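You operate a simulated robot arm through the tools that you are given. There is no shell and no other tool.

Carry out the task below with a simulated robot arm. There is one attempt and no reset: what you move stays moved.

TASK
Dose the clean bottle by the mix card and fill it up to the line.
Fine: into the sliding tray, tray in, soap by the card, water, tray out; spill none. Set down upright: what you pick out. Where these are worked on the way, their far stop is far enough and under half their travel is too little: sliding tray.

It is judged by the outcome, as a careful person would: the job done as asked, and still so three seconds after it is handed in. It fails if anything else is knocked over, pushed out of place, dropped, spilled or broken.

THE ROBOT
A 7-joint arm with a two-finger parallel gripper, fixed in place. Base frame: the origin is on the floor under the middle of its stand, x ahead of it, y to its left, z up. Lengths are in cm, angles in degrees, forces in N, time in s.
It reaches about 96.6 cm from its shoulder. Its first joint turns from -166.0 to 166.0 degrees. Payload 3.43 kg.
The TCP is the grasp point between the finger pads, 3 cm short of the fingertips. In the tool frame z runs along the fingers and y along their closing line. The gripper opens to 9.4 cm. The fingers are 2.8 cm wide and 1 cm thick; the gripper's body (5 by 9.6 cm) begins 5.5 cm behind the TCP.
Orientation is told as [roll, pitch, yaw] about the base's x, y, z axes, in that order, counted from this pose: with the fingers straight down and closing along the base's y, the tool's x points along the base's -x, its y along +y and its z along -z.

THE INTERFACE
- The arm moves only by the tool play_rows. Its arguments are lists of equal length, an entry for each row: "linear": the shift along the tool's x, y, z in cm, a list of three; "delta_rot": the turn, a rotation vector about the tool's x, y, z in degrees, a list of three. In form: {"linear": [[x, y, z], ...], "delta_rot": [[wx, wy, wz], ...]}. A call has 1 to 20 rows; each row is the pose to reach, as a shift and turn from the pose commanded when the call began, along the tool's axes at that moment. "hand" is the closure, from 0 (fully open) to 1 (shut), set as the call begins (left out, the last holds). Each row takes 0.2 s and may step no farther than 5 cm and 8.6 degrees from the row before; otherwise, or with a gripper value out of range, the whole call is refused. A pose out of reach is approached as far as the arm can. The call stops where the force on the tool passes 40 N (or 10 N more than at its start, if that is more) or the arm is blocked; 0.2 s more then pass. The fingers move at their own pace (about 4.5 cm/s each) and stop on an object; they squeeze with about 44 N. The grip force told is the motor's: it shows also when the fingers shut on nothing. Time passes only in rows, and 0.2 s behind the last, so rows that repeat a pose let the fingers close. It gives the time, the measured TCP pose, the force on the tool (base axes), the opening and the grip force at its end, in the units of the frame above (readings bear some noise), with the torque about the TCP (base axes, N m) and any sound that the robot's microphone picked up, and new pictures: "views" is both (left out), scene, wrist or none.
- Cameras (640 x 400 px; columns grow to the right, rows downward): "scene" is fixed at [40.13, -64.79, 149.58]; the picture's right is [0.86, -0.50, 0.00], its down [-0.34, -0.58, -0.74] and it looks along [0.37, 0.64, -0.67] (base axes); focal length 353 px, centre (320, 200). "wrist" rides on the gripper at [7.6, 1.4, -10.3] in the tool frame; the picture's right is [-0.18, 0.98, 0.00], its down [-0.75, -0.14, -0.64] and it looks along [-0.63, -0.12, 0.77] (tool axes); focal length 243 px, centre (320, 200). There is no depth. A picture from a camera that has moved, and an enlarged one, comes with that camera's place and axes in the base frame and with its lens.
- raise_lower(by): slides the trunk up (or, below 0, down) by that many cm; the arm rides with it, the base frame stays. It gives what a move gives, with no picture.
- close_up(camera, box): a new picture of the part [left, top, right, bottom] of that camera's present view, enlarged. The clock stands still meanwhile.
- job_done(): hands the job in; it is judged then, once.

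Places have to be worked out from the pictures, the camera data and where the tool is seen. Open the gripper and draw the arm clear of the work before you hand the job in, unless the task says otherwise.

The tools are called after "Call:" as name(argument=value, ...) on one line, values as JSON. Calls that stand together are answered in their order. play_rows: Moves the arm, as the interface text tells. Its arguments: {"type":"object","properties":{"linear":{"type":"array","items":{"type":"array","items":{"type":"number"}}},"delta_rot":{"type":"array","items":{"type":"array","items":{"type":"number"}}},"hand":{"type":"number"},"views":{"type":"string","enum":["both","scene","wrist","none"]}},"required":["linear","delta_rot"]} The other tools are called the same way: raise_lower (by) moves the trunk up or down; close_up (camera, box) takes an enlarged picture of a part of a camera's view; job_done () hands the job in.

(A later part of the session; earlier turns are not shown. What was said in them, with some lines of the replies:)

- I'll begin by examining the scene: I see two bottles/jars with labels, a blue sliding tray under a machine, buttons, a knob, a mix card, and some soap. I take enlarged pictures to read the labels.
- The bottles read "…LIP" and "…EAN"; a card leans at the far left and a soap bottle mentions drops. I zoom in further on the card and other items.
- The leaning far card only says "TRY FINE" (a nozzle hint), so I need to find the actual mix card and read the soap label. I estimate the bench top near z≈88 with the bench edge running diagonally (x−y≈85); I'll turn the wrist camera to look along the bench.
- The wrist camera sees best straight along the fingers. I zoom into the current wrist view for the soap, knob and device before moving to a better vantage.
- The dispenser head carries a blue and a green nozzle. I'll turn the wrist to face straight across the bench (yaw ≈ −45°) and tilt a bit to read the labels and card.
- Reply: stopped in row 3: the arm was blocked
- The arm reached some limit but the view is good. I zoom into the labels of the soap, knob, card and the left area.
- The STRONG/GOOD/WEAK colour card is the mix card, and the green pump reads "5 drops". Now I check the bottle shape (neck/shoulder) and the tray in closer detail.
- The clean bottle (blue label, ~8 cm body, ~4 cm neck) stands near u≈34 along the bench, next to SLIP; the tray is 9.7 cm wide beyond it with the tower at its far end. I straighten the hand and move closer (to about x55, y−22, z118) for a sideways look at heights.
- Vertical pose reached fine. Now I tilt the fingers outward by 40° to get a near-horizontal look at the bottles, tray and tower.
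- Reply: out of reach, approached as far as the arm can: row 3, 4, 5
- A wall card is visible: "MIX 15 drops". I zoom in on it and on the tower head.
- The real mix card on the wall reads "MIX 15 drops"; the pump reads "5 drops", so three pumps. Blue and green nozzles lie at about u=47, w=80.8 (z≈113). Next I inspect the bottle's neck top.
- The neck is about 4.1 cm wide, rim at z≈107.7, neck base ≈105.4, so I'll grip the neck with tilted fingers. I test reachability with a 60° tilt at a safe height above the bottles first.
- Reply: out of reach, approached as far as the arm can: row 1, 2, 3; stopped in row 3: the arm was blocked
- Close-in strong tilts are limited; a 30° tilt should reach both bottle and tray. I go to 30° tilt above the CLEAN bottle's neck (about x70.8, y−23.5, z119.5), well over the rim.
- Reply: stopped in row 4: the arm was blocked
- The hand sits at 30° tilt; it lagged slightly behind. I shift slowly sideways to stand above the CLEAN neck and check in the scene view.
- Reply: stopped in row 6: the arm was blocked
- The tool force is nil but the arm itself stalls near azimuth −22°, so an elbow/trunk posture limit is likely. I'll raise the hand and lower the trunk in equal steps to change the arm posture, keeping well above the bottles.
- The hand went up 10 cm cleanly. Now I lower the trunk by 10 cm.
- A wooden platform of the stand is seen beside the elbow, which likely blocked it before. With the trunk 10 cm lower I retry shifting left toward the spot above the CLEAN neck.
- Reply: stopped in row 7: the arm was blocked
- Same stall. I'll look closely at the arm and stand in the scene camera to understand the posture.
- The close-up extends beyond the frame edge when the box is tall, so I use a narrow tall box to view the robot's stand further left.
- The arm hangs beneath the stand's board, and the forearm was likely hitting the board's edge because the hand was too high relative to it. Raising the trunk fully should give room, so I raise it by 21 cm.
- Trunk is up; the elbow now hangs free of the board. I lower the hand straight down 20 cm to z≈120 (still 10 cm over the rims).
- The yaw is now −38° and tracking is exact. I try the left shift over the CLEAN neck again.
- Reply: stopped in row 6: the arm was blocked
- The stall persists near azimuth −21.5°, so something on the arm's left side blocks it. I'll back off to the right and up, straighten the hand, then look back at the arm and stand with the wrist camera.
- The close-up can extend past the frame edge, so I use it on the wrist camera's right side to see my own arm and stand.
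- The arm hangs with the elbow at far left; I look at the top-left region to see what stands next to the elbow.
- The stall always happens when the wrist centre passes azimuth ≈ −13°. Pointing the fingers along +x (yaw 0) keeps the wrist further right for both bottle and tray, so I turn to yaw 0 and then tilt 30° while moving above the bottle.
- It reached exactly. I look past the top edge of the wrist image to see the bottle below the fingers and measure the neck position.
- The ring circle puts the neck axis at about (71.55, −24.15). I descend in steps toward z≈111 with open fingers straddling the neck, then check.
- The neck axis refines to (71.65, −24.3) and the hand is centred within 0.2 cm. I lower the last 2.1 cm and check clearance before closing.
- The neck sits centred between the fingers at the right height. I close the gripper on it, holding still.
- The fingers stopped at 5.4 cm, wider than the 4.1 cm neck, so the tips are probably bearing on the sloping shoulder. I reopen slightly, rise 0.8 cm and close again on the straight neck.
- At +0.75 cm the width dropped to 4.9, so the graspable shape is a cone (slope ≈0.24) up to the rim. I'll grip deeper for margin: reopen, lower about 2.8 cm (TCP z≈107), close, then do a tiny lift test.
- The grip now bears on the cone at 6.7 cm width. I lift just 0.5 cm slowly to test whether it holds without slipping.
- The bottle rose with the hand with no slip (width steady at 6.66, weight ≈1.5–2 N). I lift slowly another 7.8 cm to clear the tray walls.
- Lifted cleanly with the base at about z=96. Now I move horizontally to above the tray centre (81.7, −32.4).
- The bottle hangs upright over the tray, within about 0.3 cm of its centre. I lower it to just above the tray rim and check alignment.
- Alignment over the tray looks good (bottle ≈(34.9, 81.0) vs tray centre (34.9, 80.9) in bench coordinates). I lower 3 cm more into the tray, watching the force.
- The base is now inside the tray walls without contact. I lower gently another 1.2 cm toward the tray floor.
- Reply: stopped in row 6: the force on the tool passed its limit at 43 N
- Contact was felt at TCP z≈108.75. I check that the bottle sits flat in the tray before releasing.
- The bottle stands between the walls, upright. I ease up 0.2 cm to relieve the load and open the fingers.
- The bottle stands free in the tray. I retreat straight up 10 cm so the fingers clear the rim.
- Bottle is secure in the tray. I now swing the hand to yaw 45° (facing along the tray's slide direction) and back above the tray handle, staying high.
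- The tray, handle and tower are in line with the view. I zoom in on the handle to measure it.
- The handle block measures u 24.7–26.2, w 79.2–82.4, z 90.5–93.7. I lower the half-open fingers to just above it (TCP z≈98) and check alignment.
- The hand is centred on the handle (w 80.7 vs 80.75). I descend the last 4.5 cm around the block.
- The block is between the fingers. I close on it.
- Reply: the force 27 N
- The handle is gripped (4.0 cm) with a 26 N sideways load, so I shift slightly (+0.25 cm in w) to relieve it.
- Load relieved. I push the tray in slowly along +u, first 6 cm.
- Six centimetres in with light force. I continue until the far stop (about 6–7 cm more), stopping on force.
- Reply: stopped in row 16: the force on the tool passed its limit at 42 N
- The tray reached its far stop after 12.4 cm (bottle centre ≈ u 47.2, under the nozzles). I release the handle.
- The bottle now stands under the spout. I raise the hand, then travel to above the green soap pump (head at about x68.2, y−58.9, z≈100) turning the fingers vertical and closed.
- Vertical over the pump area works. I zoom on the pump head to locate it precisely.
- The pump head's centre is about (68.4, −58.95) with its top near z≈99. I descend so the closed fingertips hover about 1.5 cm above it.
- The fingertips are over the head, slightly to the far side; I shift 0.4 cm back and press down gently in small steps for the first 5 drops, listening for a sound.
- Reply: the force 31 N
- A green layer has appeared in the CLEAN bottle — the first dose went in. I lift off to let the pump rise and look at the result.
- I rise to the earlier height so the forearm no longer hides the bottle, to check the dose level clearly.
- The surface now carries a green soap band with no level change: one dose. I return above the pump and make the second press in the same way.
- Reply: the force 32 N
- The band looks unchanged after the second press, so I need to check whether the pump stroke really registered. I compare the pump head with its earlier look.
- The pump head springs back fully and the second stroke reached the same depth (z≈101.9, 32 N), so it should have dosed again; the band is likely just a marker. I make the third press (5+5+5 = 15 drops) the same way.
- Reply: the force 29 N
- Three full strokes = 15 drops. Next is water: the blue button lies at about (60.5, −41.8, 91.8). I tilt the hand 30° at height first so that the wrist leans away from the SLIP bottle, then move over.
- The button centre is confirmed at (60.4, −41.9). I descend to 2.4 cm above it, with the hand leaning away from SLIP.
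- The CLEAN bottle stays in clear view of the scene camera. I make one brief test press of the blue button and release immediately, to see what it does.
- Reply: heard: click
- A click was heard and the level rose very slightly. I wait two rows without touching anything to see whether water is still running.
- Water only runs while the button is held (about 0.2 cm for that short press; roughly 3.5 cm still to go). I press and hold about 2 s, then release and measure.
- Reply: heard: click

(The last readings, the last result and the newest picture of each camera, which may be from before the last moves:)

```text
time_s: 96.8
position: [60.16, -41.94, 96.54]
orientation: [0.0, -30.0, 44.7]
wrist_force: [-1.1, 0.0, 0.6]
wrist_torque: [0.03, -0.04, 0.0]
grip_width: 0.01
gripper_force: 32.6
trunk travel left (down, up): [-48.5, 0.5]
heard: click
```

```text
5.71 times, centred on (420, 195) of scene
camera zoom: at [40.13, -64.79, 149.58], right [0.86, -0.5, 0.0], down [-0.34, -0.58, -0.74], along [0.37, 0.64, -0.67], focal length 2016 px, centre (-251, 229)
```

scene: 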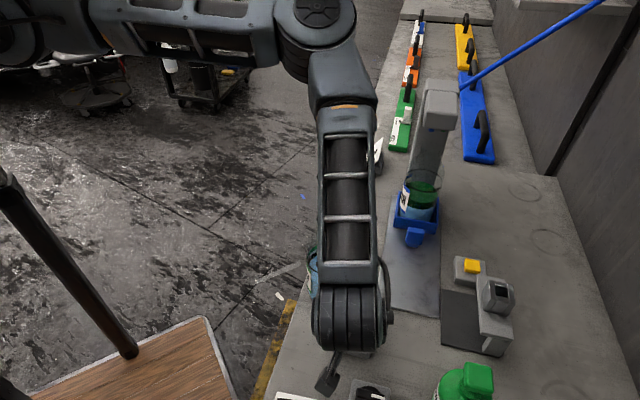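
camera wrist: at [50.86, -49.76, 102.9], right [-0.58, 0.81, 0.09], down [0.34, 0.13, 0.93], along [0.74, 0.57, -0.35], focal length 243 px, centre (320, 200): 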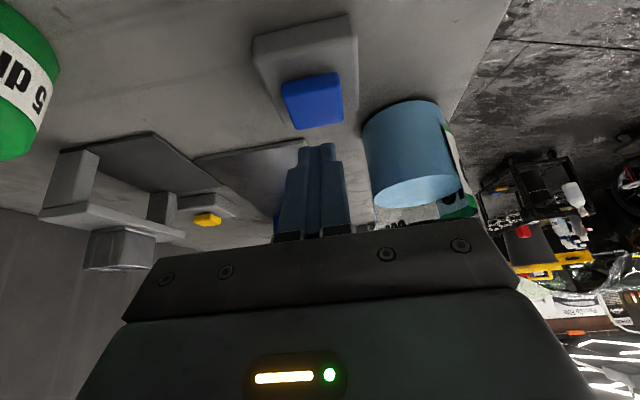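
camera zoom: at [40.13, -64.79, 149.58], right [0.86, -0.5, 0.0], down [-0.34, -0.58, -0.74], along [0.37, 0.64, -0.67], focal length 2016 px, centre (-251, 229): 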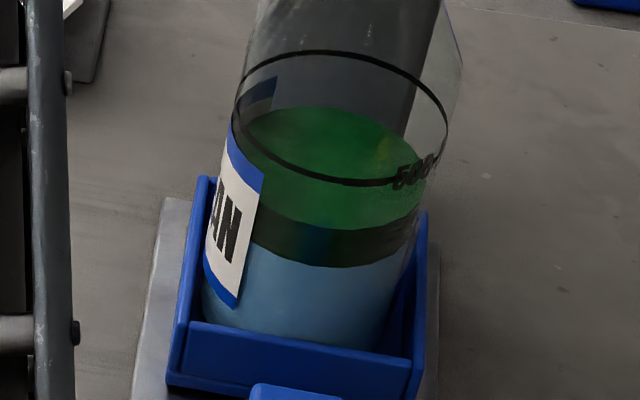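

Two seconds raised the surface about 0.8 cm (back edge from row 121 to 106; the line's back edge is at row 52). I hold again for about 3.4 s and re-measure.

Call:
play_rows(linear=[[0.5, 0, 0.87], [0.8, 0, 1.39], [1.0, 0, 1.73], [1.05, 0, 1.82], [1.05, 0, 1.82], [1.05, 0, 1.82], [1.05, 0, 1.82], [1.05, 0, 1.82], [1.05, 0, 1.82], [1.05, 0, 1.82], [1.05, 0, 1.82], [1.05, 0, 1.82], [1.05, 0, 1.82], [1.05, 0, 1.82], [1.05, 0, 1.82], [1.05, 0, 1.82], [1.05, 0, 1.82], [1.05, 0, 1.82], [0.6, 0, 1.04], [0, 0, 0]], delta_rot=[[0, 0, 0], [0, 0, 0], [0, 0, 0], [0, 0, 0], [0, 0, 0], [0, 0, 0], [0, 0, 0], [0, 0, 0], [0, 0, 0], [0, 0, 0], [0, 0, 0], [0, 0, 0], [0, 0, 0], [0, 0, 0], [0, 0, 0], [0, 0, 0], [0, 0, 0], [0, 0, 0], [0, 0, 0], [0, 0, 0]], views="none")

Call:
close_up(camera="scene", box=[390, 160, 450, 230])

```text
time_s: 101.0
position: [60.13, -41.85, 96.49]
orientation: [-0.1, -30.0, 44.7]
wrist_force: [-0.8, -0.2, -1.2]
wrist_torque: [-0.01, -0.04, 0.01]
grip_width: 0.01
gripper_force: 33.0
trunk travel left (down, up): [-48.5, 0.5]
heard: click
```

```text
5.71 times, centred on (420, 195) of scene
camera zoom: at [40.13, -64.79, 149.58], right [0.86, -0.5, 0.0], down [-0.34, -0.58, -0.74], along [0.37, 0.64, -0.67], focal length 2016 px, centre (-251, 229)
```

zoom: 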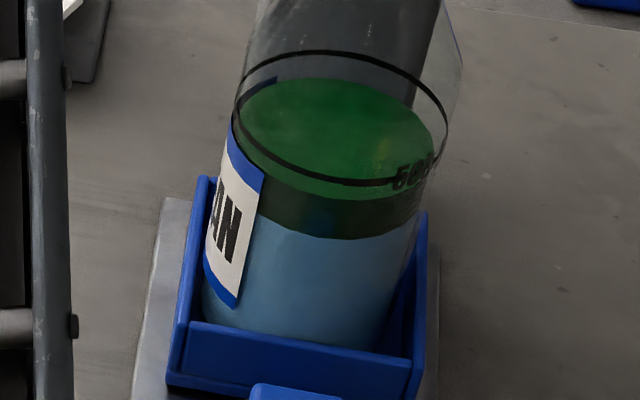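

The surface is now about 21 px (≈1.1 cm) below the line in this zoom. I hold for about three-quarters of that, then fine-tune.

Call:
play_rows(linear=[[0.5, 0, 0.87], [0.8, 0, 1.39], [1.0, 0, 1.73], [1.05, 0, 1.82], [1.05, 0, 1.82], [1.05, 0, 1.82], [1.05, 0, 1.82], [1.05, 0, 1.82], [1.05, 0, 1.82], [1.05, 0, 1.82], [1.05, 0, 1.82], [1.05, 0, 1.82], [0.6, 0, 1.04], [0, 0, 0]], delta_rot=[[0, 0, 0], [0, 0, 0], [0, 0, 0], [0, 0, 0], [0, 0, 0], [0, 0, 0], [0, 0, 0], [0, 0, 0], [0, 0, 0], [0, 0, 0], [0, 0, 0], [0, 0, 0], [0, 0, 0], [0, 0, 0]], views="none")

Call:
close_up(camera="scene", box=[390, 160, 450, 230])

Call:
close_up(camera="scene", box=[405, 165, 440, 205])

```text
time_s: 104.0
position: [60.2, -41.82, 96.49]
orientation: [0.0, -30.0, 44.7]
wrist_force: [-0.3, 0.0, -0.5]
wrist_torque: [0.05, 0.04, -0.03]
grip_width: 0.01
gripper_force: 33.2
trunk travel left (down, up): [-48.5, 0.5]
heard: click
```

```text
5.71 times, centred on (420, 195) of scene
camera zoom: at [40.13, -64.79, 149.58], right [0.86, -0.5, 0.0], down [-0.34, -0.58, -0.74], along [0.37, 0.64, -0.67], focal length 2016 px, centre (-251, 229)
```

zoom: 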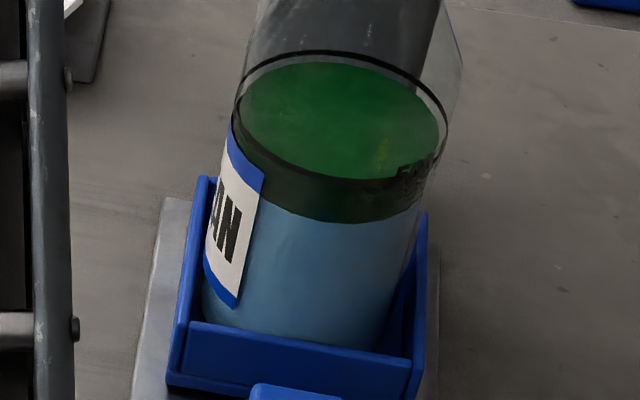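

```text
10.00 times, centred on (422, 185) of scene
camera zoom: at [40.13, -64.79, 149.58], right [0.86, -0.5, 0.0], down [-0.34, -0.58, -0.74], along [0.37, 0.64, -0.67], focal length 3527 px, centre (-705, 350)
```

zoom: 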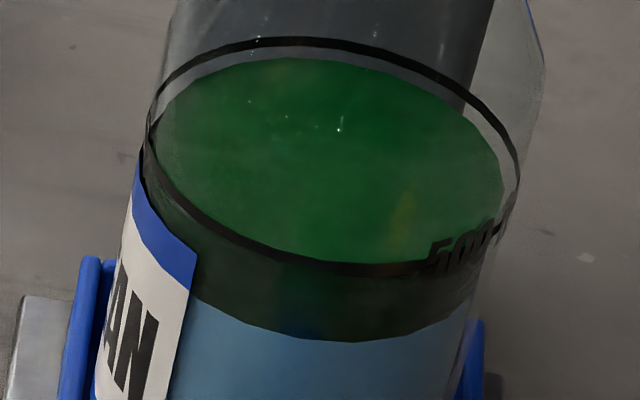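

About 0.3 cm remains below the line (10× zoom). I give a short press (about 1 s) and re-check.

Call:
play_rows(linear=[[0.5, 0, 0.87], [0.8, 0, 1.39], [1.0, 0, 1.73], [1.05, 0, 1.82], [1.05, 0, 1.82], [1.05, 0, 1.82], [1.05, 0, 1.82], [0.6, 0, 1.04], [0, 0, 0]], delta_rot=[[0, 0, 0], [0, 0, 0], [0, 0, 0], [0, 0, 0], [0, 0, 0], [0, 0, 0], [0, 0, 0], [0, 0, 0], [0, 0, 0]], views="none")

Call:
close_up(camera="scene", box=[405, 165, 440, 205])

Call:
close_up(camera="scene", box=[390, 160, 450, 230])

```text
time_s: 106.0
position: [60.15, -42.0, 96.55]
orientation: [0.0, -30.0, 44.6]
wrist_force: [-0.2, -0.1, 0.7]
wrist_torque: [0.0, 0.01, 0.02]
grip_width: 0.01
gripper_force: 33.0
trunk travel left (down, up): [-48.5, 0.5]
heard: click
```

```text
10.00 times, centred on (422, 185) of scene
camera zoom: at [40.13, -64.79, 149.58], right [0.86, -0.5, 0.0], down [-0.34, -0.58, -0.74], along [0.37, 0.64, -0.67], focal length 3527 px, centre (-705, 350)
```

zoom: 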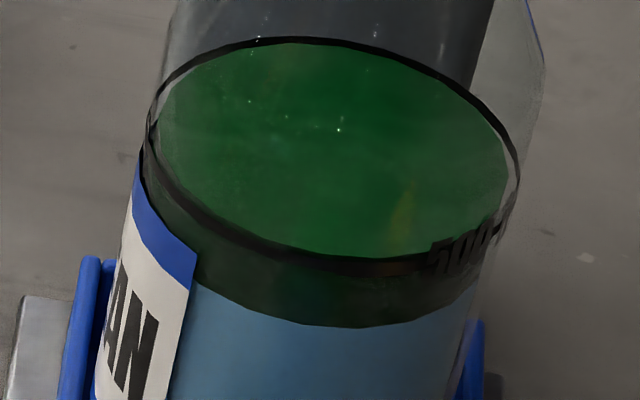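

```text
5.71 times, centred on (420, 195) of scene
camera zoom: at [40.13, -64.79, 149.58], right [0.86, -0.5, 0.0], down [-0.34, -0.58, -0.74], along [0.37, 0.64, -0.67], focal length 2016 px, centre (-251, 229)
```

zoom: 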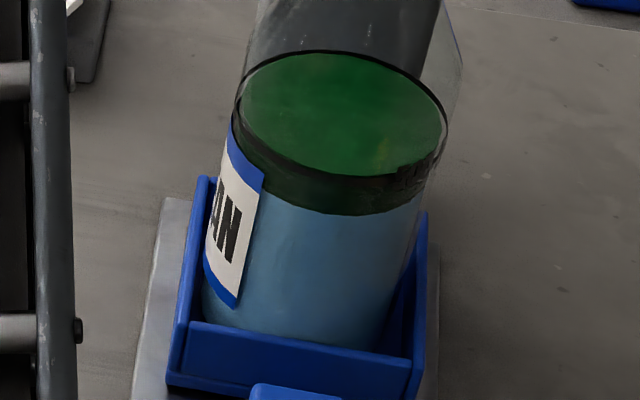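

The surface now coincides with the 500 ml line (within ~0.1 cm), so filling is done. I leave the button: rise straight up, then travel over to above the tray handle with the hand half open.

Call:
play_rows(linear=[[-1.5, 0, -2.6], [-3.9, 0, -6.75], [-6.3, 0, -10.9], [-8.7, 0, -15.07], [-11.0, 0, -19.05]], delta_rot=[[0, 0, 0], [0, 0, 0], [0, 0, 0], [0, 0, 0], [0, 0, 0]], views="none")

Call:
play_rows(linear=[[-3.3, -1.43, 1.24], [-6.6, -2.86, 2.48], [-9.95, -4.3, 3.72], [-13.3, -5.73, 4.97], [-16.6, -7.16, 6.2], [-19.9, -8.59, 7.45], [-19.9, -8.59, 7.45]], delta_rot=[[0, 0, 0], [0, 0, 0], [0, 0, 0], [0, 0, 0], [0, 0, 0], [0, 0, 0], [0, 0, 0]], hand=0.3, views="both")

Call:
close_up(camera="wrist", box=[0, 0, 640, 2])

```text
time_s: 107.2
position: [60.31, -41.99, 118.79]
orientation: [0.1, -30.0, 44.6]
wrist_force: [0.2, 0.1, -1.0]
wrist_torque: [0.01, 0.01, 0.0]
grip_width: 0.0
gripper_force: 32.8
trunk travel left (down, up): [-48.5, 0.5]
```

```text
time_s: 108.8
position: [81.08, -33.34, 121.93]
orientation: [0.0, -30.0, 44.6]
wrist_force: [0.5, 0.0, -0.3]
wrist_torque: [-0.02, 0.03, -0.01]
grip_width: 6.61
gripper_force: 0.1
trunk travel left (down, up): [-48.5, 0.5]
camera wrist: at [71.72, -40.6, 127.22], right [-0.58, 0.81, 0.09], down [0.34, 0.13, 0.93], along [0.74, 0.57, -0.35], focal length 243 px, centre (320, 200)
```

scene: 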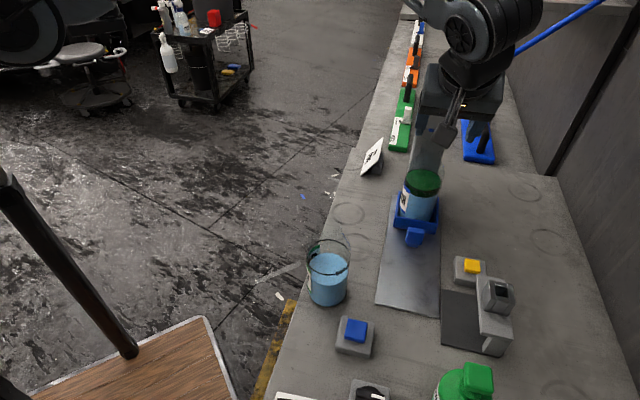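
wrist: 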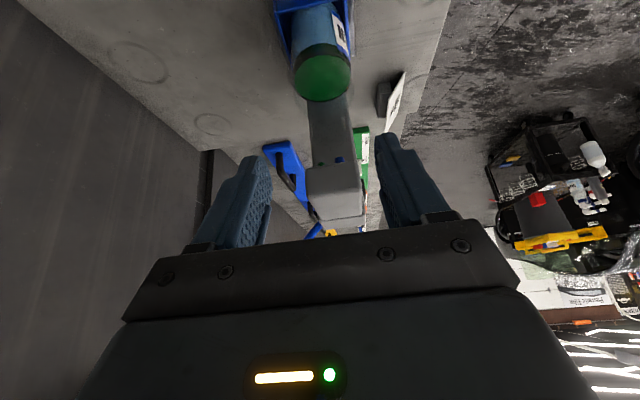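

```text
1.00 times, centred on (320, 1) of wrist (not enlarged: the box is as wide or as high as the picture)
camera zoom: at [71.72, -40.6, 127.22], right [-0.58, 0.81, 0.09], down [0.34, 0.13, 0.93], along [0.74, 0.57, -0.35], focal length 243 px, centre (320, 399)
```

zoom: 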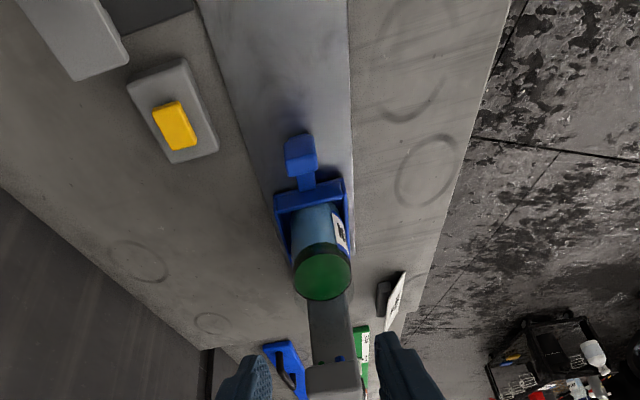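

I take a closer second look at the fill level from this angle and from the scene camera.

Call:
close_up(camera="wrist", box=[260, 0, 390, 120])

Call:
close_up(camera="scene", box=[400, 160, 445, 215])

```text
3.33 times, centred on (325, 60) of wrist
camera zoom: at [71.72, -40.6, 127.22], right [-0.58, 0.81, 0.09], down [0.34, 0.13, 0.93], along [0.74, 0.57, -0.35], focal length 809 px, centre (303, 667)
```

zoom: 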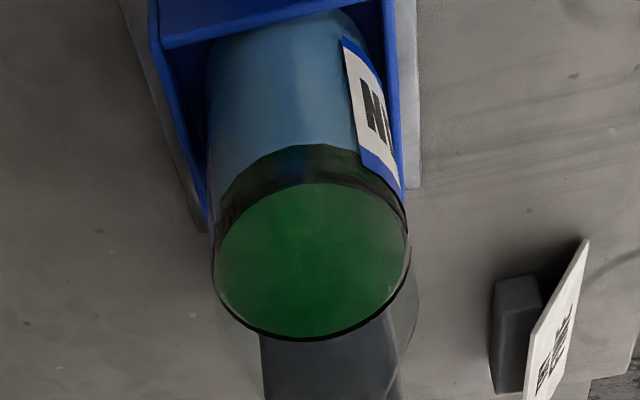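

```text
7.27 times, centred on (422, 188) of scene
camera zoom: at [40.13, -64.79, 149.58], right [0.86, -0.5, 0.0], down [-0.34, -0.58, -0.74], along [0.37, 0.64, -0.67], focal length 2565 px, centre (-426, 291)
```

zoom: 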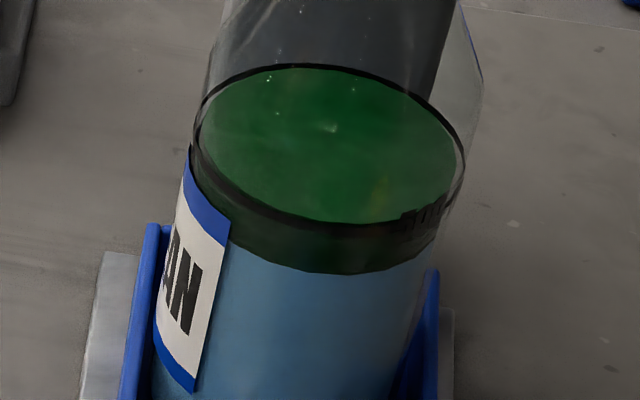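

The liquid surface coincides with the line all round. Now I descend to the handle again along the path I left by.

Call:
play_rows(linear=[[1.4, 0, 3.6], [2.8, -0.03, 7.2], [4.2, -0.06, 10.8], [5.6, -0.09, 14.4], [7.0, -0.12, 18.0], [8.23, -0.12, 21.23], [8.23, -0.12, 21.23]], delta_rot=[[0, 0, 0], [0, 0, 0], [0, 0, 0], [0, 0, 0], [0, 0, 0], [0, 0, 0], [0, 0, 0]], views="wrist")

Call:
close_up(camera="wrist", box=[160, 0, 480, 200])

```text
time_s: 110.4
position: [83.42, -31.02, 99.48]
orientation: [0.1, -30.0, 44.6]
wrist_force: [0.9, -0.5, 0.1]
wrist_torque: [0.03, 0.02, -0.02]
grip_width: 6.56
gripper_force: 0.0
trunk travel left (down, up): [-48.5, 0.5]
camera wrist: at [74.01, -38.42, 104.79], right [-0.58, 0.81, 0.09], down [0.34, 0.13, 0.93], along [0.74, 0.57, -0.35], focal length 243 px, centre (320, 200)
```

wrist: 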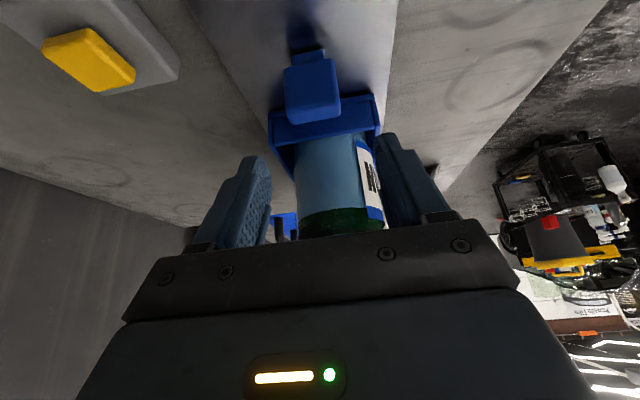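

```text
2.00 times, centred on (320, 100) of wrist
camera zoom: at [74.01, -38.42, 104.79], right [-0.58, 0.81, 0.09], down [0.34, 0.13, 0.93], along [0.74, 0.57, -0.35], focal length 485 px, centre (320, 400)
```

zoom: 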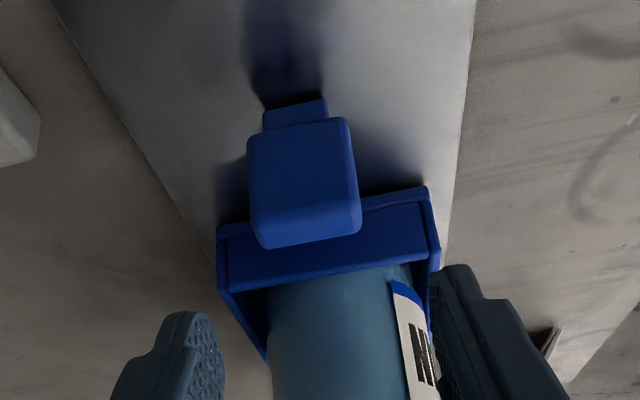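

The handle is centred between the fingers. I descend the last 6 cm and close on it.

Call:
play_rows(linear=[[0.75, 0, 1.3], [1.5, 0, 2.6], [2.25, 0, 3.95], [2.8, 0, 4.9], [3.0, 0, 5.25], [3.0, 0, 5.25]], delta_rot=[[0, 0, 0], [0, 0, 0], [0, 0, 0], [0, 0, 0], [0, 0, 0], [0, 0, 0]], views="none")

Call:
play_rows(linear=[[0, 0, 0], [0, 0, 0], [0, 0, 0], [0, 0, 0], [0, 0, 0]], delta_rot=[[0, 0, 0], [0, 0, 0], [0, 0, 0], [0, 0, 0], [0, 0, 0]], hand=1, views="wrist")

```text
time_s: 111.8
position: [83.77, -31.08, 93.48]
orientation: [0.0, -30.0, 44.5]
wrist_force: [1.0, 0.2, -0.2]
wrist_torque: [0.0, 0.0, 0.02]
grip_width: 6.57
gripper_force: 0.0
trunk travel left (down, up): [-48.5, 0.5]
```

```text
time_s: 113.0
position: [83.57, -30.93, 93.38]
orientation: [0.1, -30.0, 44.6]
wrist_force: [-9.9, 9.1, 1.5]
wrist_torque: [0.13, -0.09, 0.18]
grip_width: 4.03
gripper_force: 45.2
trunk travel left (down, up): [-48.5, 0.5]
camera wrist: at [74.18, -38.33, 98.67], right [-0.58, 0.81, 0.09], down [0.34, 0.13, 0.93], along [0.74, 0.57, -0.35], focal length 243 px, centre (320, 200)
```

wrist: 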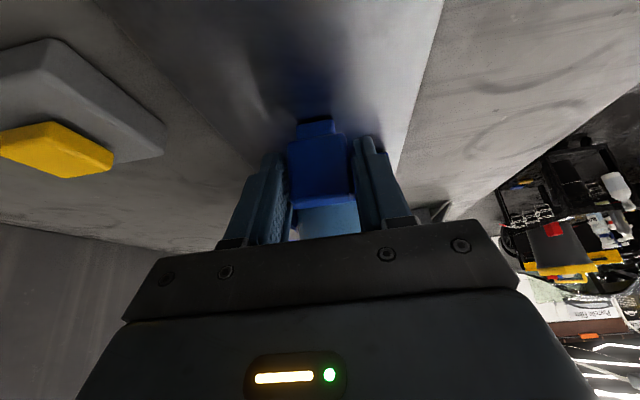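

The handle is held. I pull the tray out slowly, first about 7 cm.

Call:
play_rows(linear=[[0.09, 0, -0.05], [0.26, 0, -0.15], [0.5, 0, -0.29], [0.8, 0, -0.46], [1.15, 0, -0.66], [1.55, 0, -0.9], [1.95, 0, -1.13], [2.35, 0, -1.36], [2.75, 0, -1.59], [3.15, 0, -1.82], [3.55, 0, -2.05], [3.95, 0, -2.28], [4.35, 0, -2.51], [4.75, 0, -2.74], [5.15, 0, -2.97], [5.5, 0, -3.18], [5.8, 0, -3.35], [6.0, 0, -3.46], [6.1, 0, -3.52], [6.1, 0, -3.52]], delta_rot=[[0, 0, 0], [0, 0, 0], [0, 0, 0], [0, 0, 0], [0, 0, 0], [0, 0, 0], [0, 0, 0], [0, 0, 0], [0, 0, 0], [0, 0, 0], [0, 0, 0], [0, 0, 0], [0, 0, 0], [0, 0, 0], [0, 0, 0], [0, 0, 0], [0, 0, 0], [0, 0, 0], [0, 0, 0], [0, 0, 0]], views="both")

```text
time_s: 117.2
position: [78.55, -35.99, 93.39]
orientation: [-0.1, -29.9, 44.6]
wrist_force: [-11.8, 12.5, -20.6]
wrist_torque: [-0.19, -0.11, 0.12]
grip_width: 4.02
gripper_force: 45.1
trunk travel left (down, up): [-48.5, 0.5]
camera wrist: at [69.19, -43.29, 98.69], right [-0.58, 0.81, 0.09], down [0.34, 0.13, 0.93], along [0.74, 0.57, -0.35], focal length 243 px, centre (320, 200)
```

scene: 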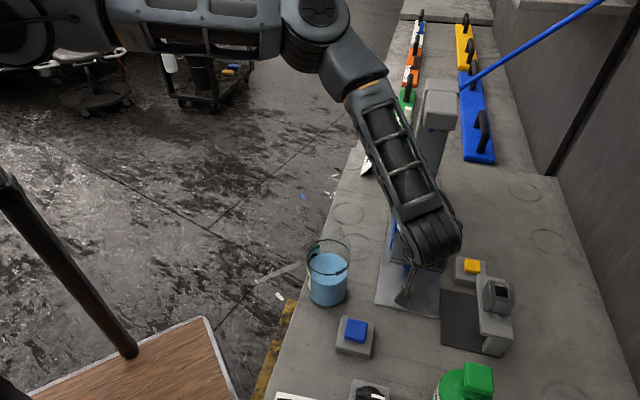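
wrist: 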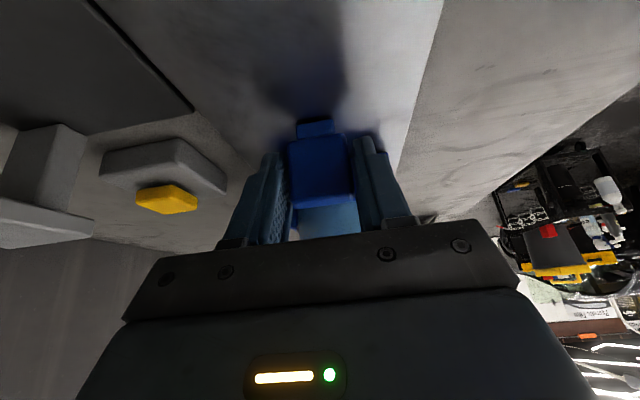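

Halfway out with the tray following. I continue with a slight correction to relieve the side loads, until the out stop.

Call:
play_rows(linear=[[0.12, 0.1, 0.05], [0.33, 0.15, -0.01], [0.58, 0.15, -0.16], [0.88, 0.15, -0.33], [1.23, 0.15, -0.53], [1.63, 0.15, -0.77], [2.03, 0.15, -1.0], [2.43, 0.15, -1.23], [2.83, 0.15, -1.46], [3.23, 0.15, -1.69], [3.6, 0.15, -1.91], [3.95, 0.15, -2.11], [4.25, 0.15, -2.28], [4.5, 0.15, -2.43], [4.7, 0.15, -2.54], [4.85, 0.15, -2.63], [4.95, 0.15, -2.69], [5.05, 0.15, -2.74]], delta_rot=[[0, 0, 0], [0, 0, 0], [0, 0, 0], [0, 0, 0], [0, 0, 0], [0, 0, 0], [0, 0, 0], [0, 0, 0], [0, 0, 0], [0, 0, 0], [0, 0, 0], [0, 0, 0], [0, 0, 0], [0, 0, 0], [0, 0, 0], [0, 0, 0], [0, 0, 0], [0, 0, 0]], views="both")

```text
time_s: 121.0
position: [74.71, -39.86, 93.43]
orientation: [-0.2, -30.2, 44.9]
wrist_force: [25.4, -11.8, 18.7]
wrist_torque: [-0.45, 0.55, -0.18]
grip_width: 4.0
gripper_force: 45.5
trunk travel left (down, up): [-48.5, 0.5]
camera wrist: at [65.3, -47.18, 98.63], right [-0.58, 0.81, 0.09], down [0.33, 0.13, 0.93], along [0.75, 0.57, -0.35], focal length 243 px, centre (320, 200)
```

scene: 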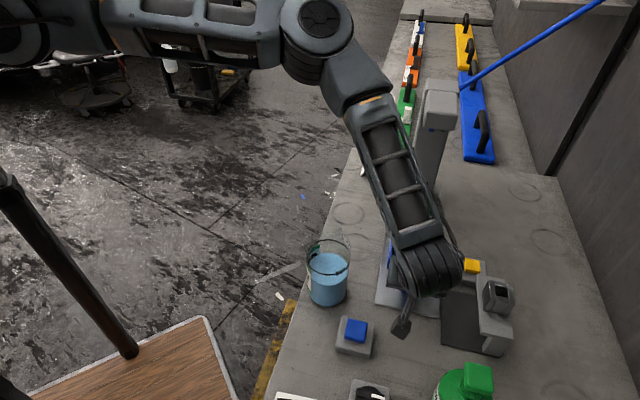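
wrist: 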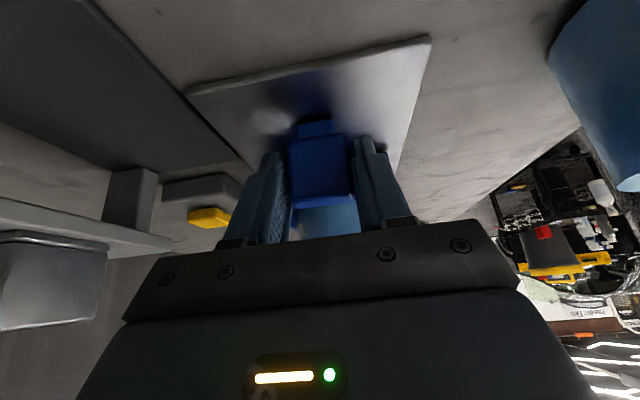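

The tray is back at its out stop (handle at u≈24.6 as at the start). I ease the load and release the handle.

Call:
play_rows(linear=[[-0.15, -0.1, -0.02], [-0.25, -0.2, -0.03], [-0.25, -0.2, -0.03]], delta_rot=[[0, 0, 0], [0, 0, 0], [0, 0, 0]], views="none")

Call:
play_rows(linear=[[0, 0, 0], [0, 0, 0], [0, 0, 0], [0, 0, 0]], delta_rot=[[0, 0, 0], [0, 0, 0], [0, 0, 0], [0, 0, 0]], hand=0.3, views="none")

```text
time_s: 121.8
position: [74.79, -39.83, 93.29]
orientation: [0.1, -30.0, 44.5]
wrist_force: [15.3, -7.7, 7.6]
wrist_torque: [0.94, -0.94, -0.27]
grip_width: 3.98
gripper_force: 44.7
trunk travel left (down, up): [-48.5, 0.5]
```

```text
time_s: 122.8
position: [74.73, -39.85, 93.49]
orientation: [0.0, -30.0, 44.6]
wrist_force: [-0.9, -0.1, 0.4]
wrist_torque: [0.01, 0.01, 0.0]
grip_width: 6.57
gripper_force: 0.0
trunk travel left (down, up): [-48.5, 0.5]
```

Released. I lift straight up off the handle and then back away.

Call:
play_rows(linear=[[-0.75, 0, -1.3], [-1.75, 0, -3.03], [-3.0, 0, -5.2], [-4.5, 0, -7.8], [-6.5, 0, -11.26], [-8.75, 0, -15.16], [-10.75, 0, -18.6], [-12.5, 0, -21.65]], delta_rot=[[0, 0, 0], [0, 0, 0], [0, 0, 0], [0, 0, 0], [0, 0, 0], [0, 0, 0], [0, 0, 0], [0, 0, 0]], views="both")

Call:
close_up(camera="wrist", box=[200, 0, 420, 2])

Call:
close_up(camera="scene", box=[370, 180, 450, 300])

```text
time_s: 124.6
position: [74.73, -39.85, 118.39]
orientation: [0.1, -30.0, 44.6]
wrist_force: [-0.5, 0.1, 0.1]
wrist_torque: [-0.01, 0.01, -0.01]
grip_width: 6.57
gripper_force: 0.0
trunk travel left (down, up): [-48.5, 0.5]
camera wrist: at [65.26, -47.16, 123.55], right [-0.58, 0.81, 0.09], down [0.34, 0.13, 0.93], along [0.74, 0.57, -0.35], focal length 243 px, centre (320, 200)
```

scene: 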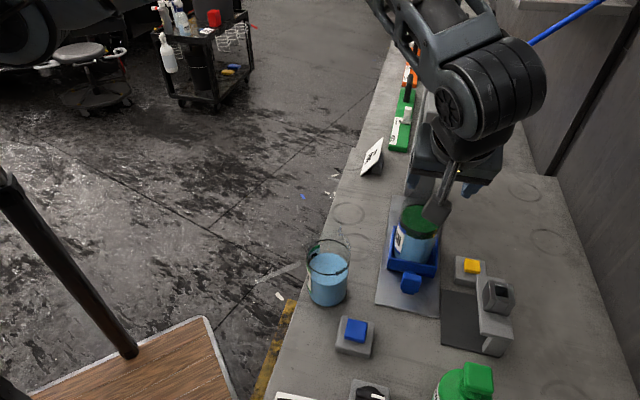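
wrist: 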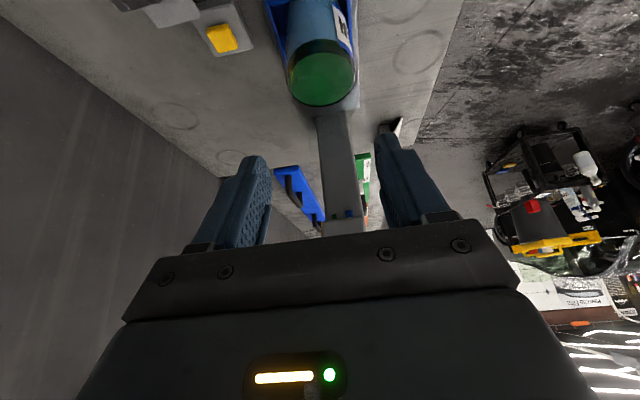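

```text
2.91 times, centred on (310, 1) of wrist
camera zoom: at [65.26, -47.16, 123.55], right [-0.58, 0.81, 0.09], down [0.34, 0.13, 0.93], along [0.74, 0.57, -0.35], focal length 706 px, centre (349, 779)
```

zoom: 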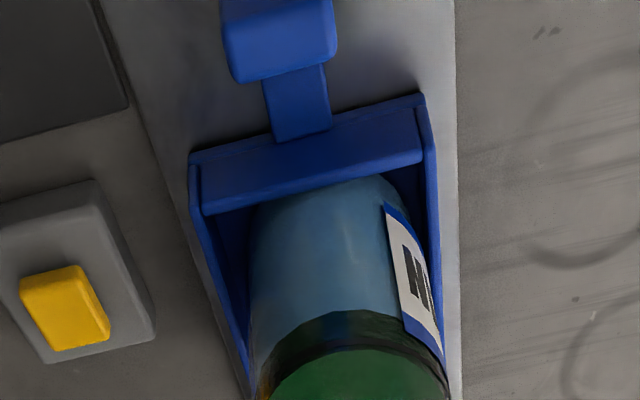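

```text
3.33 times, centred on (410, 240) of scene
camera zoom: at [40.13, -64.79, 149.58], right [0.86, -0.5, 0.0], down [-0.34, -0.58, -0.74], along [0.37, 0.64, -0.67], focal length 1176 px, centre (20, 67)
```

zoom: 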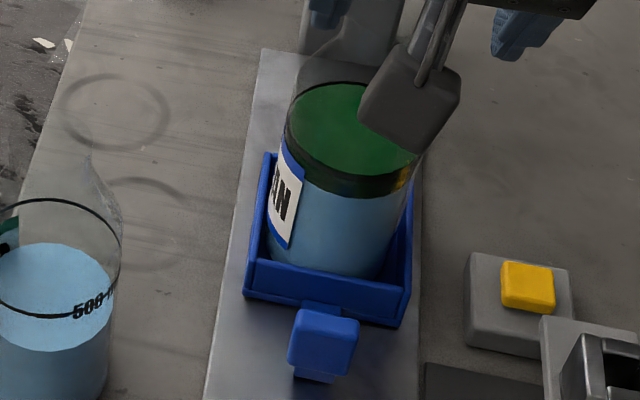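

Tray out, bottle upright and full. I draw the arm clear of the bench, up and back toward the robot.

Call:
play_rows(linear=[[1.0, 0.8, -3.0], [3.5, 3.0, -5.5], [6.0, 5.4, -8.2], [8.5, 7.6, -11.2], [11.0, 9.9, -14.5], [13.95, 12.58, -17.0], [13.95, 12.58, -18.45], [13.95, 12.58, -18.45]], delta_rot=[[0, 0, 0], [0, 0, 0], [0, 0, 0], [0, 0, 0], [0, 0, 0], [0, 0, 0], [0, 0, 0], [0, 0, 0]], hand=0, views="both")

Call:
close_up(camera="scene", box=[380, 190, 450, 290])

Call:
close_up(camera="scene", box=[395, 200, 445, 250])

```text
time_s: 126.4
position: [50.61, -46.02, 127.6]
orientation: [0.0, -30.0, 44.7]
wrist_force: [-0.1, 0.4, 0.0]
wrist_torque: [0.01, 0.0, 0.02]
grip_width: 9.38
gripper_force: 0.1
trunk travel left (down, up): [-48.5, 0.5]
camera wrist: at [41.27, -53.28, 132.85], right [-0.58, 0.81, 0.09], down [0.34, 0.13, 0.93], along [0.74, 0.57, -0.35], focal length 243 px, centre (320, 200)
```

scene: 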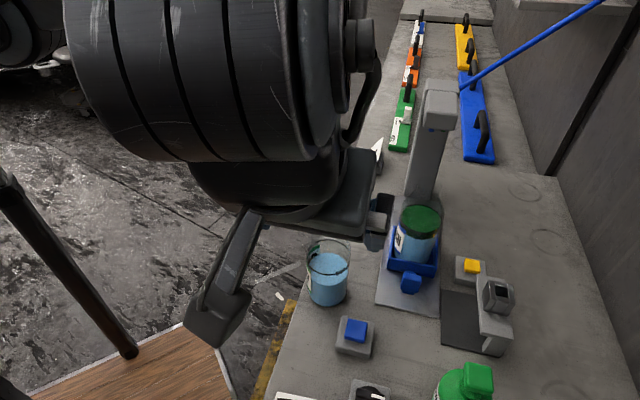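
wrist: 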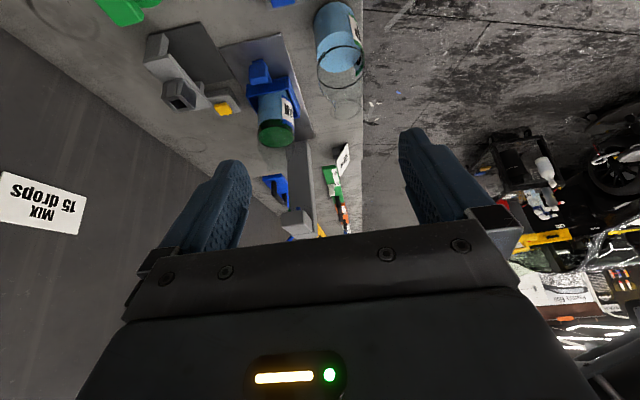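

```text
4.00 times, centred on (415, 240) of scene
camera zoom: at [40.13, -64.79, 149.58], right [0.86, -0.5, 0.0], down [-0.34, -0.58, -0.74], along [0.37, 0.64, -0.67], focal length 1411 px, centre (-60, 40)
```

zoom: 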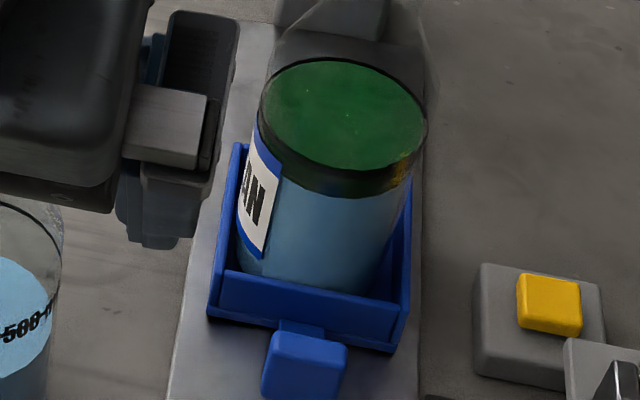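

```text
8.00 times, centred on (420, 225) of scene
camera zoom: at [40.13, -64.79, 149.58], right [0.86, -0.5, 0.0], down [-0.34, -0.58, -0.74], along [0.37, 0.64, -0.67], focal length 2822 px, centre (-480, 0)
```

zoom: 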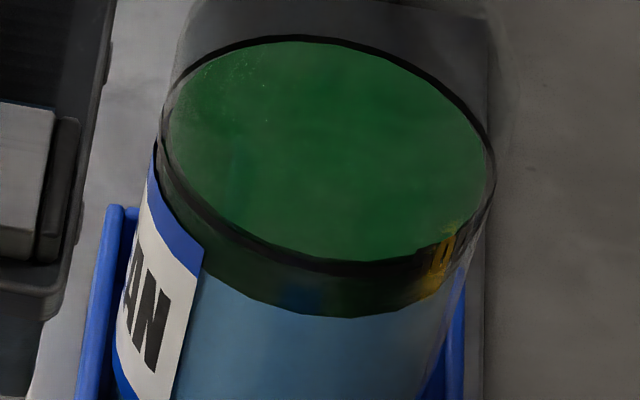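

Everything stands; the level is at the line. As a cross-check of the dose, I compare the liquid's colour with the STRONG/GOOD/WEAK colour card and check the rest of the bench.

Call:
close_up(camera="scene", box=[180, 398, 420, 400])

Call:
close_up(camera="wrist", box=[200, 0, 400, 160])

Call:
close_up(camera="scene", box=[380, 398, 640, 400])

```text
2.67 times, centred on (300, 399) of scene
camera zoom: at [40.13, -64.79, 149.58], right [0.86, -0.5, 0.0], down [-0.34, -0.58, -0.74], along [0.37, 0.64, -0.67], focal length 941 px, centre (373, -331)
```

zoom: 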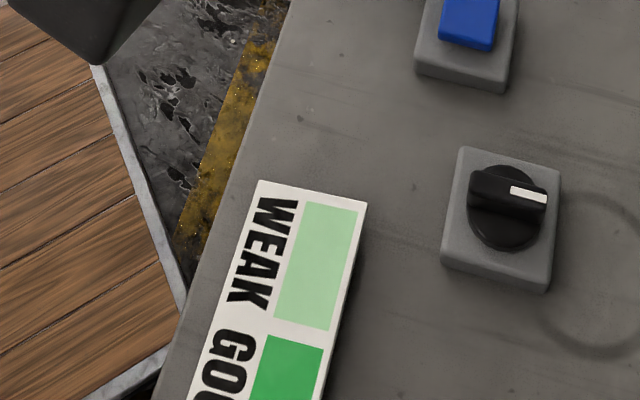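

```text
2.50 times, centred on (300, 80) of wrist
camera zoom: at [41.27, -53.28, 132.85], right [-0.58, 0.81, 0.09], down [0.34, 0.13, 0.93], along [0.74, 0.57, -0.35], focal length 606 px, centre (370, 500)
```

zoom: 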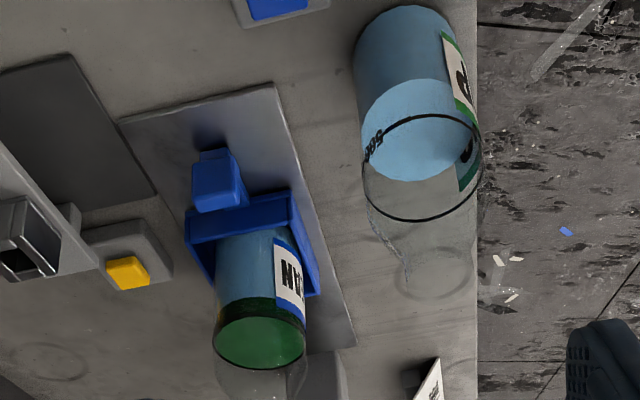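

```text
2.46 times, centred on (510, 399) of scene
camera zoom: at [40.13, -64.79, 149.58], right [0.86, -0.5, 0.0], down [-0.34, -0.58, -0.74], along [0.37, 0.64, -0.67], focal length 868 px, centre (-148, -290)
```

zoom: 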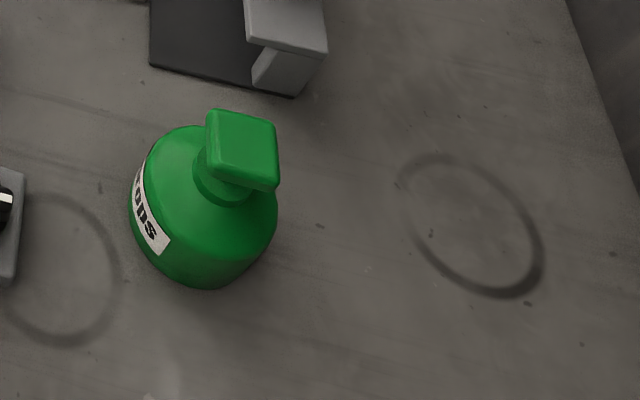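

The soap bottle, SLIP, knob and cards are all undisturbed, and the liquid is clearly not "weak". I draw the open hand further back off the bench to near its starting place.

Call:
play_rows(linear=[[0.24, 2.66, -0.23], [0.47, 5.3, -0.47], [0.7, 8.0, -0.7], [0.95, 10.6, -0.93], [1.2, 13.3, -1.17], [1.42, 15.97, -1.4], [1.42, 15.97, -1.4]], delta_rot=[[0, 5, 0], [0, 10, 0], [0, 15, 0], [0, 20, 0], [0, 25, 0], [0, 30, 0], [0, 30, 0]], hand=0, views="both")

Call:
close_up(camera="scene", box=[300, 180, 540, 330])

```text
time_s: 128.0
position: [37.96, -35.97, 127.98]
orientation: [0.0, 0.1, 44.8]
wrist_force: [-0.1, -0.2, 0.7]
wrist_torque: [-0.01, -0.01, 0.01]
grip_width: 9.4
gripper_force: 0.1
trunk travel left (down, up): [-48.5, 0.5]
camera wrist: at [31.57, -40.31, 138.41], right [-0.56, 0.83, 0.0], down [0.64, 0.43, 0.64], along [0.53, 0.36, -0.77], focal length 243 px, centre (320, 200)
```

scene: 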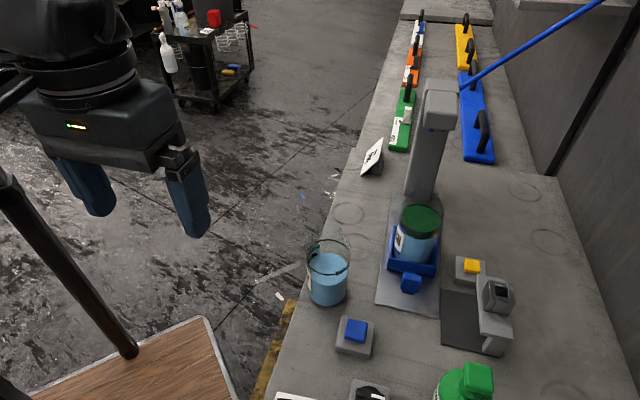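
wrist: 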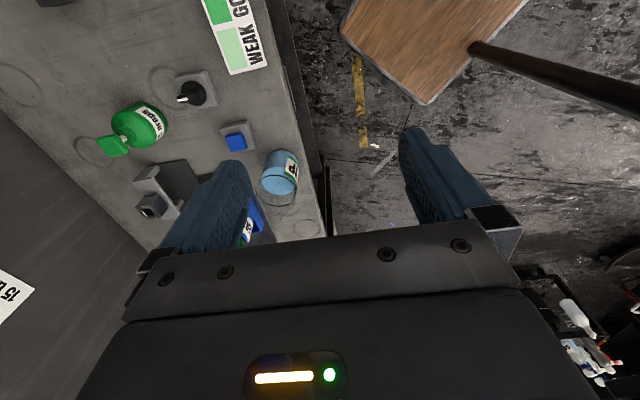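

```text
2.67 times, centred on (420, 255) of scene
camera zoom: at [40.13, -64.79, 149.58], right [0.86, -0.5, 0.0], down [-0.34, -0.58, -0.74], along [0.37, 0.64, -0.67], focal length 941 px, centre (53, 53)
```

zoom: 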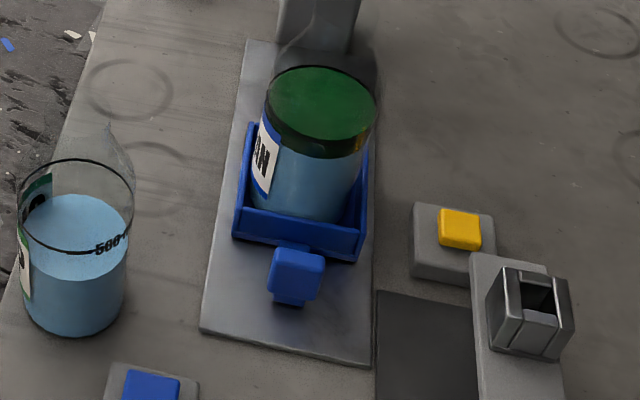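

The CLEAN bottle stands upright in the pulled-out tray, with three 5-drop pumps of soap in it and filled to the 500 ml line. Nothing else has been disturbed, and the gripper is open and clear of the bench. I hand the job in.

Call:
job_done()

```text
The job is handed in.
```

I dosed the CLEAN bottle with soap, filled it to its 500 ml line and handed the job in. I couldn't confirm that all three soap strokes counted.

- **Soap:** the mix card on the wall reads "MIX 15 drops" and the soap pump is labelled "5 drops", so I pressed the pump three times. A green soap layer appeared after the first press. It looked the same after the second and third, although all three went to the same depth. If only the first counted, the bottle holds 5 drops instead of 15.
- **Water:** the surface lines up with the line to within about 0.1 cm.
- **Tray and bottle:** I pushed the tray to its far stop before dosing and pulled it back to its out stop afterwards. The bottle stands upright in it, and I saw no spill.
- **Everything else:** the SLIP bottle, soap pump, controls and cards look undisturbed. The gripper is open and the arm is back off the bench. I left the trunk about 11 cm higher than it started.
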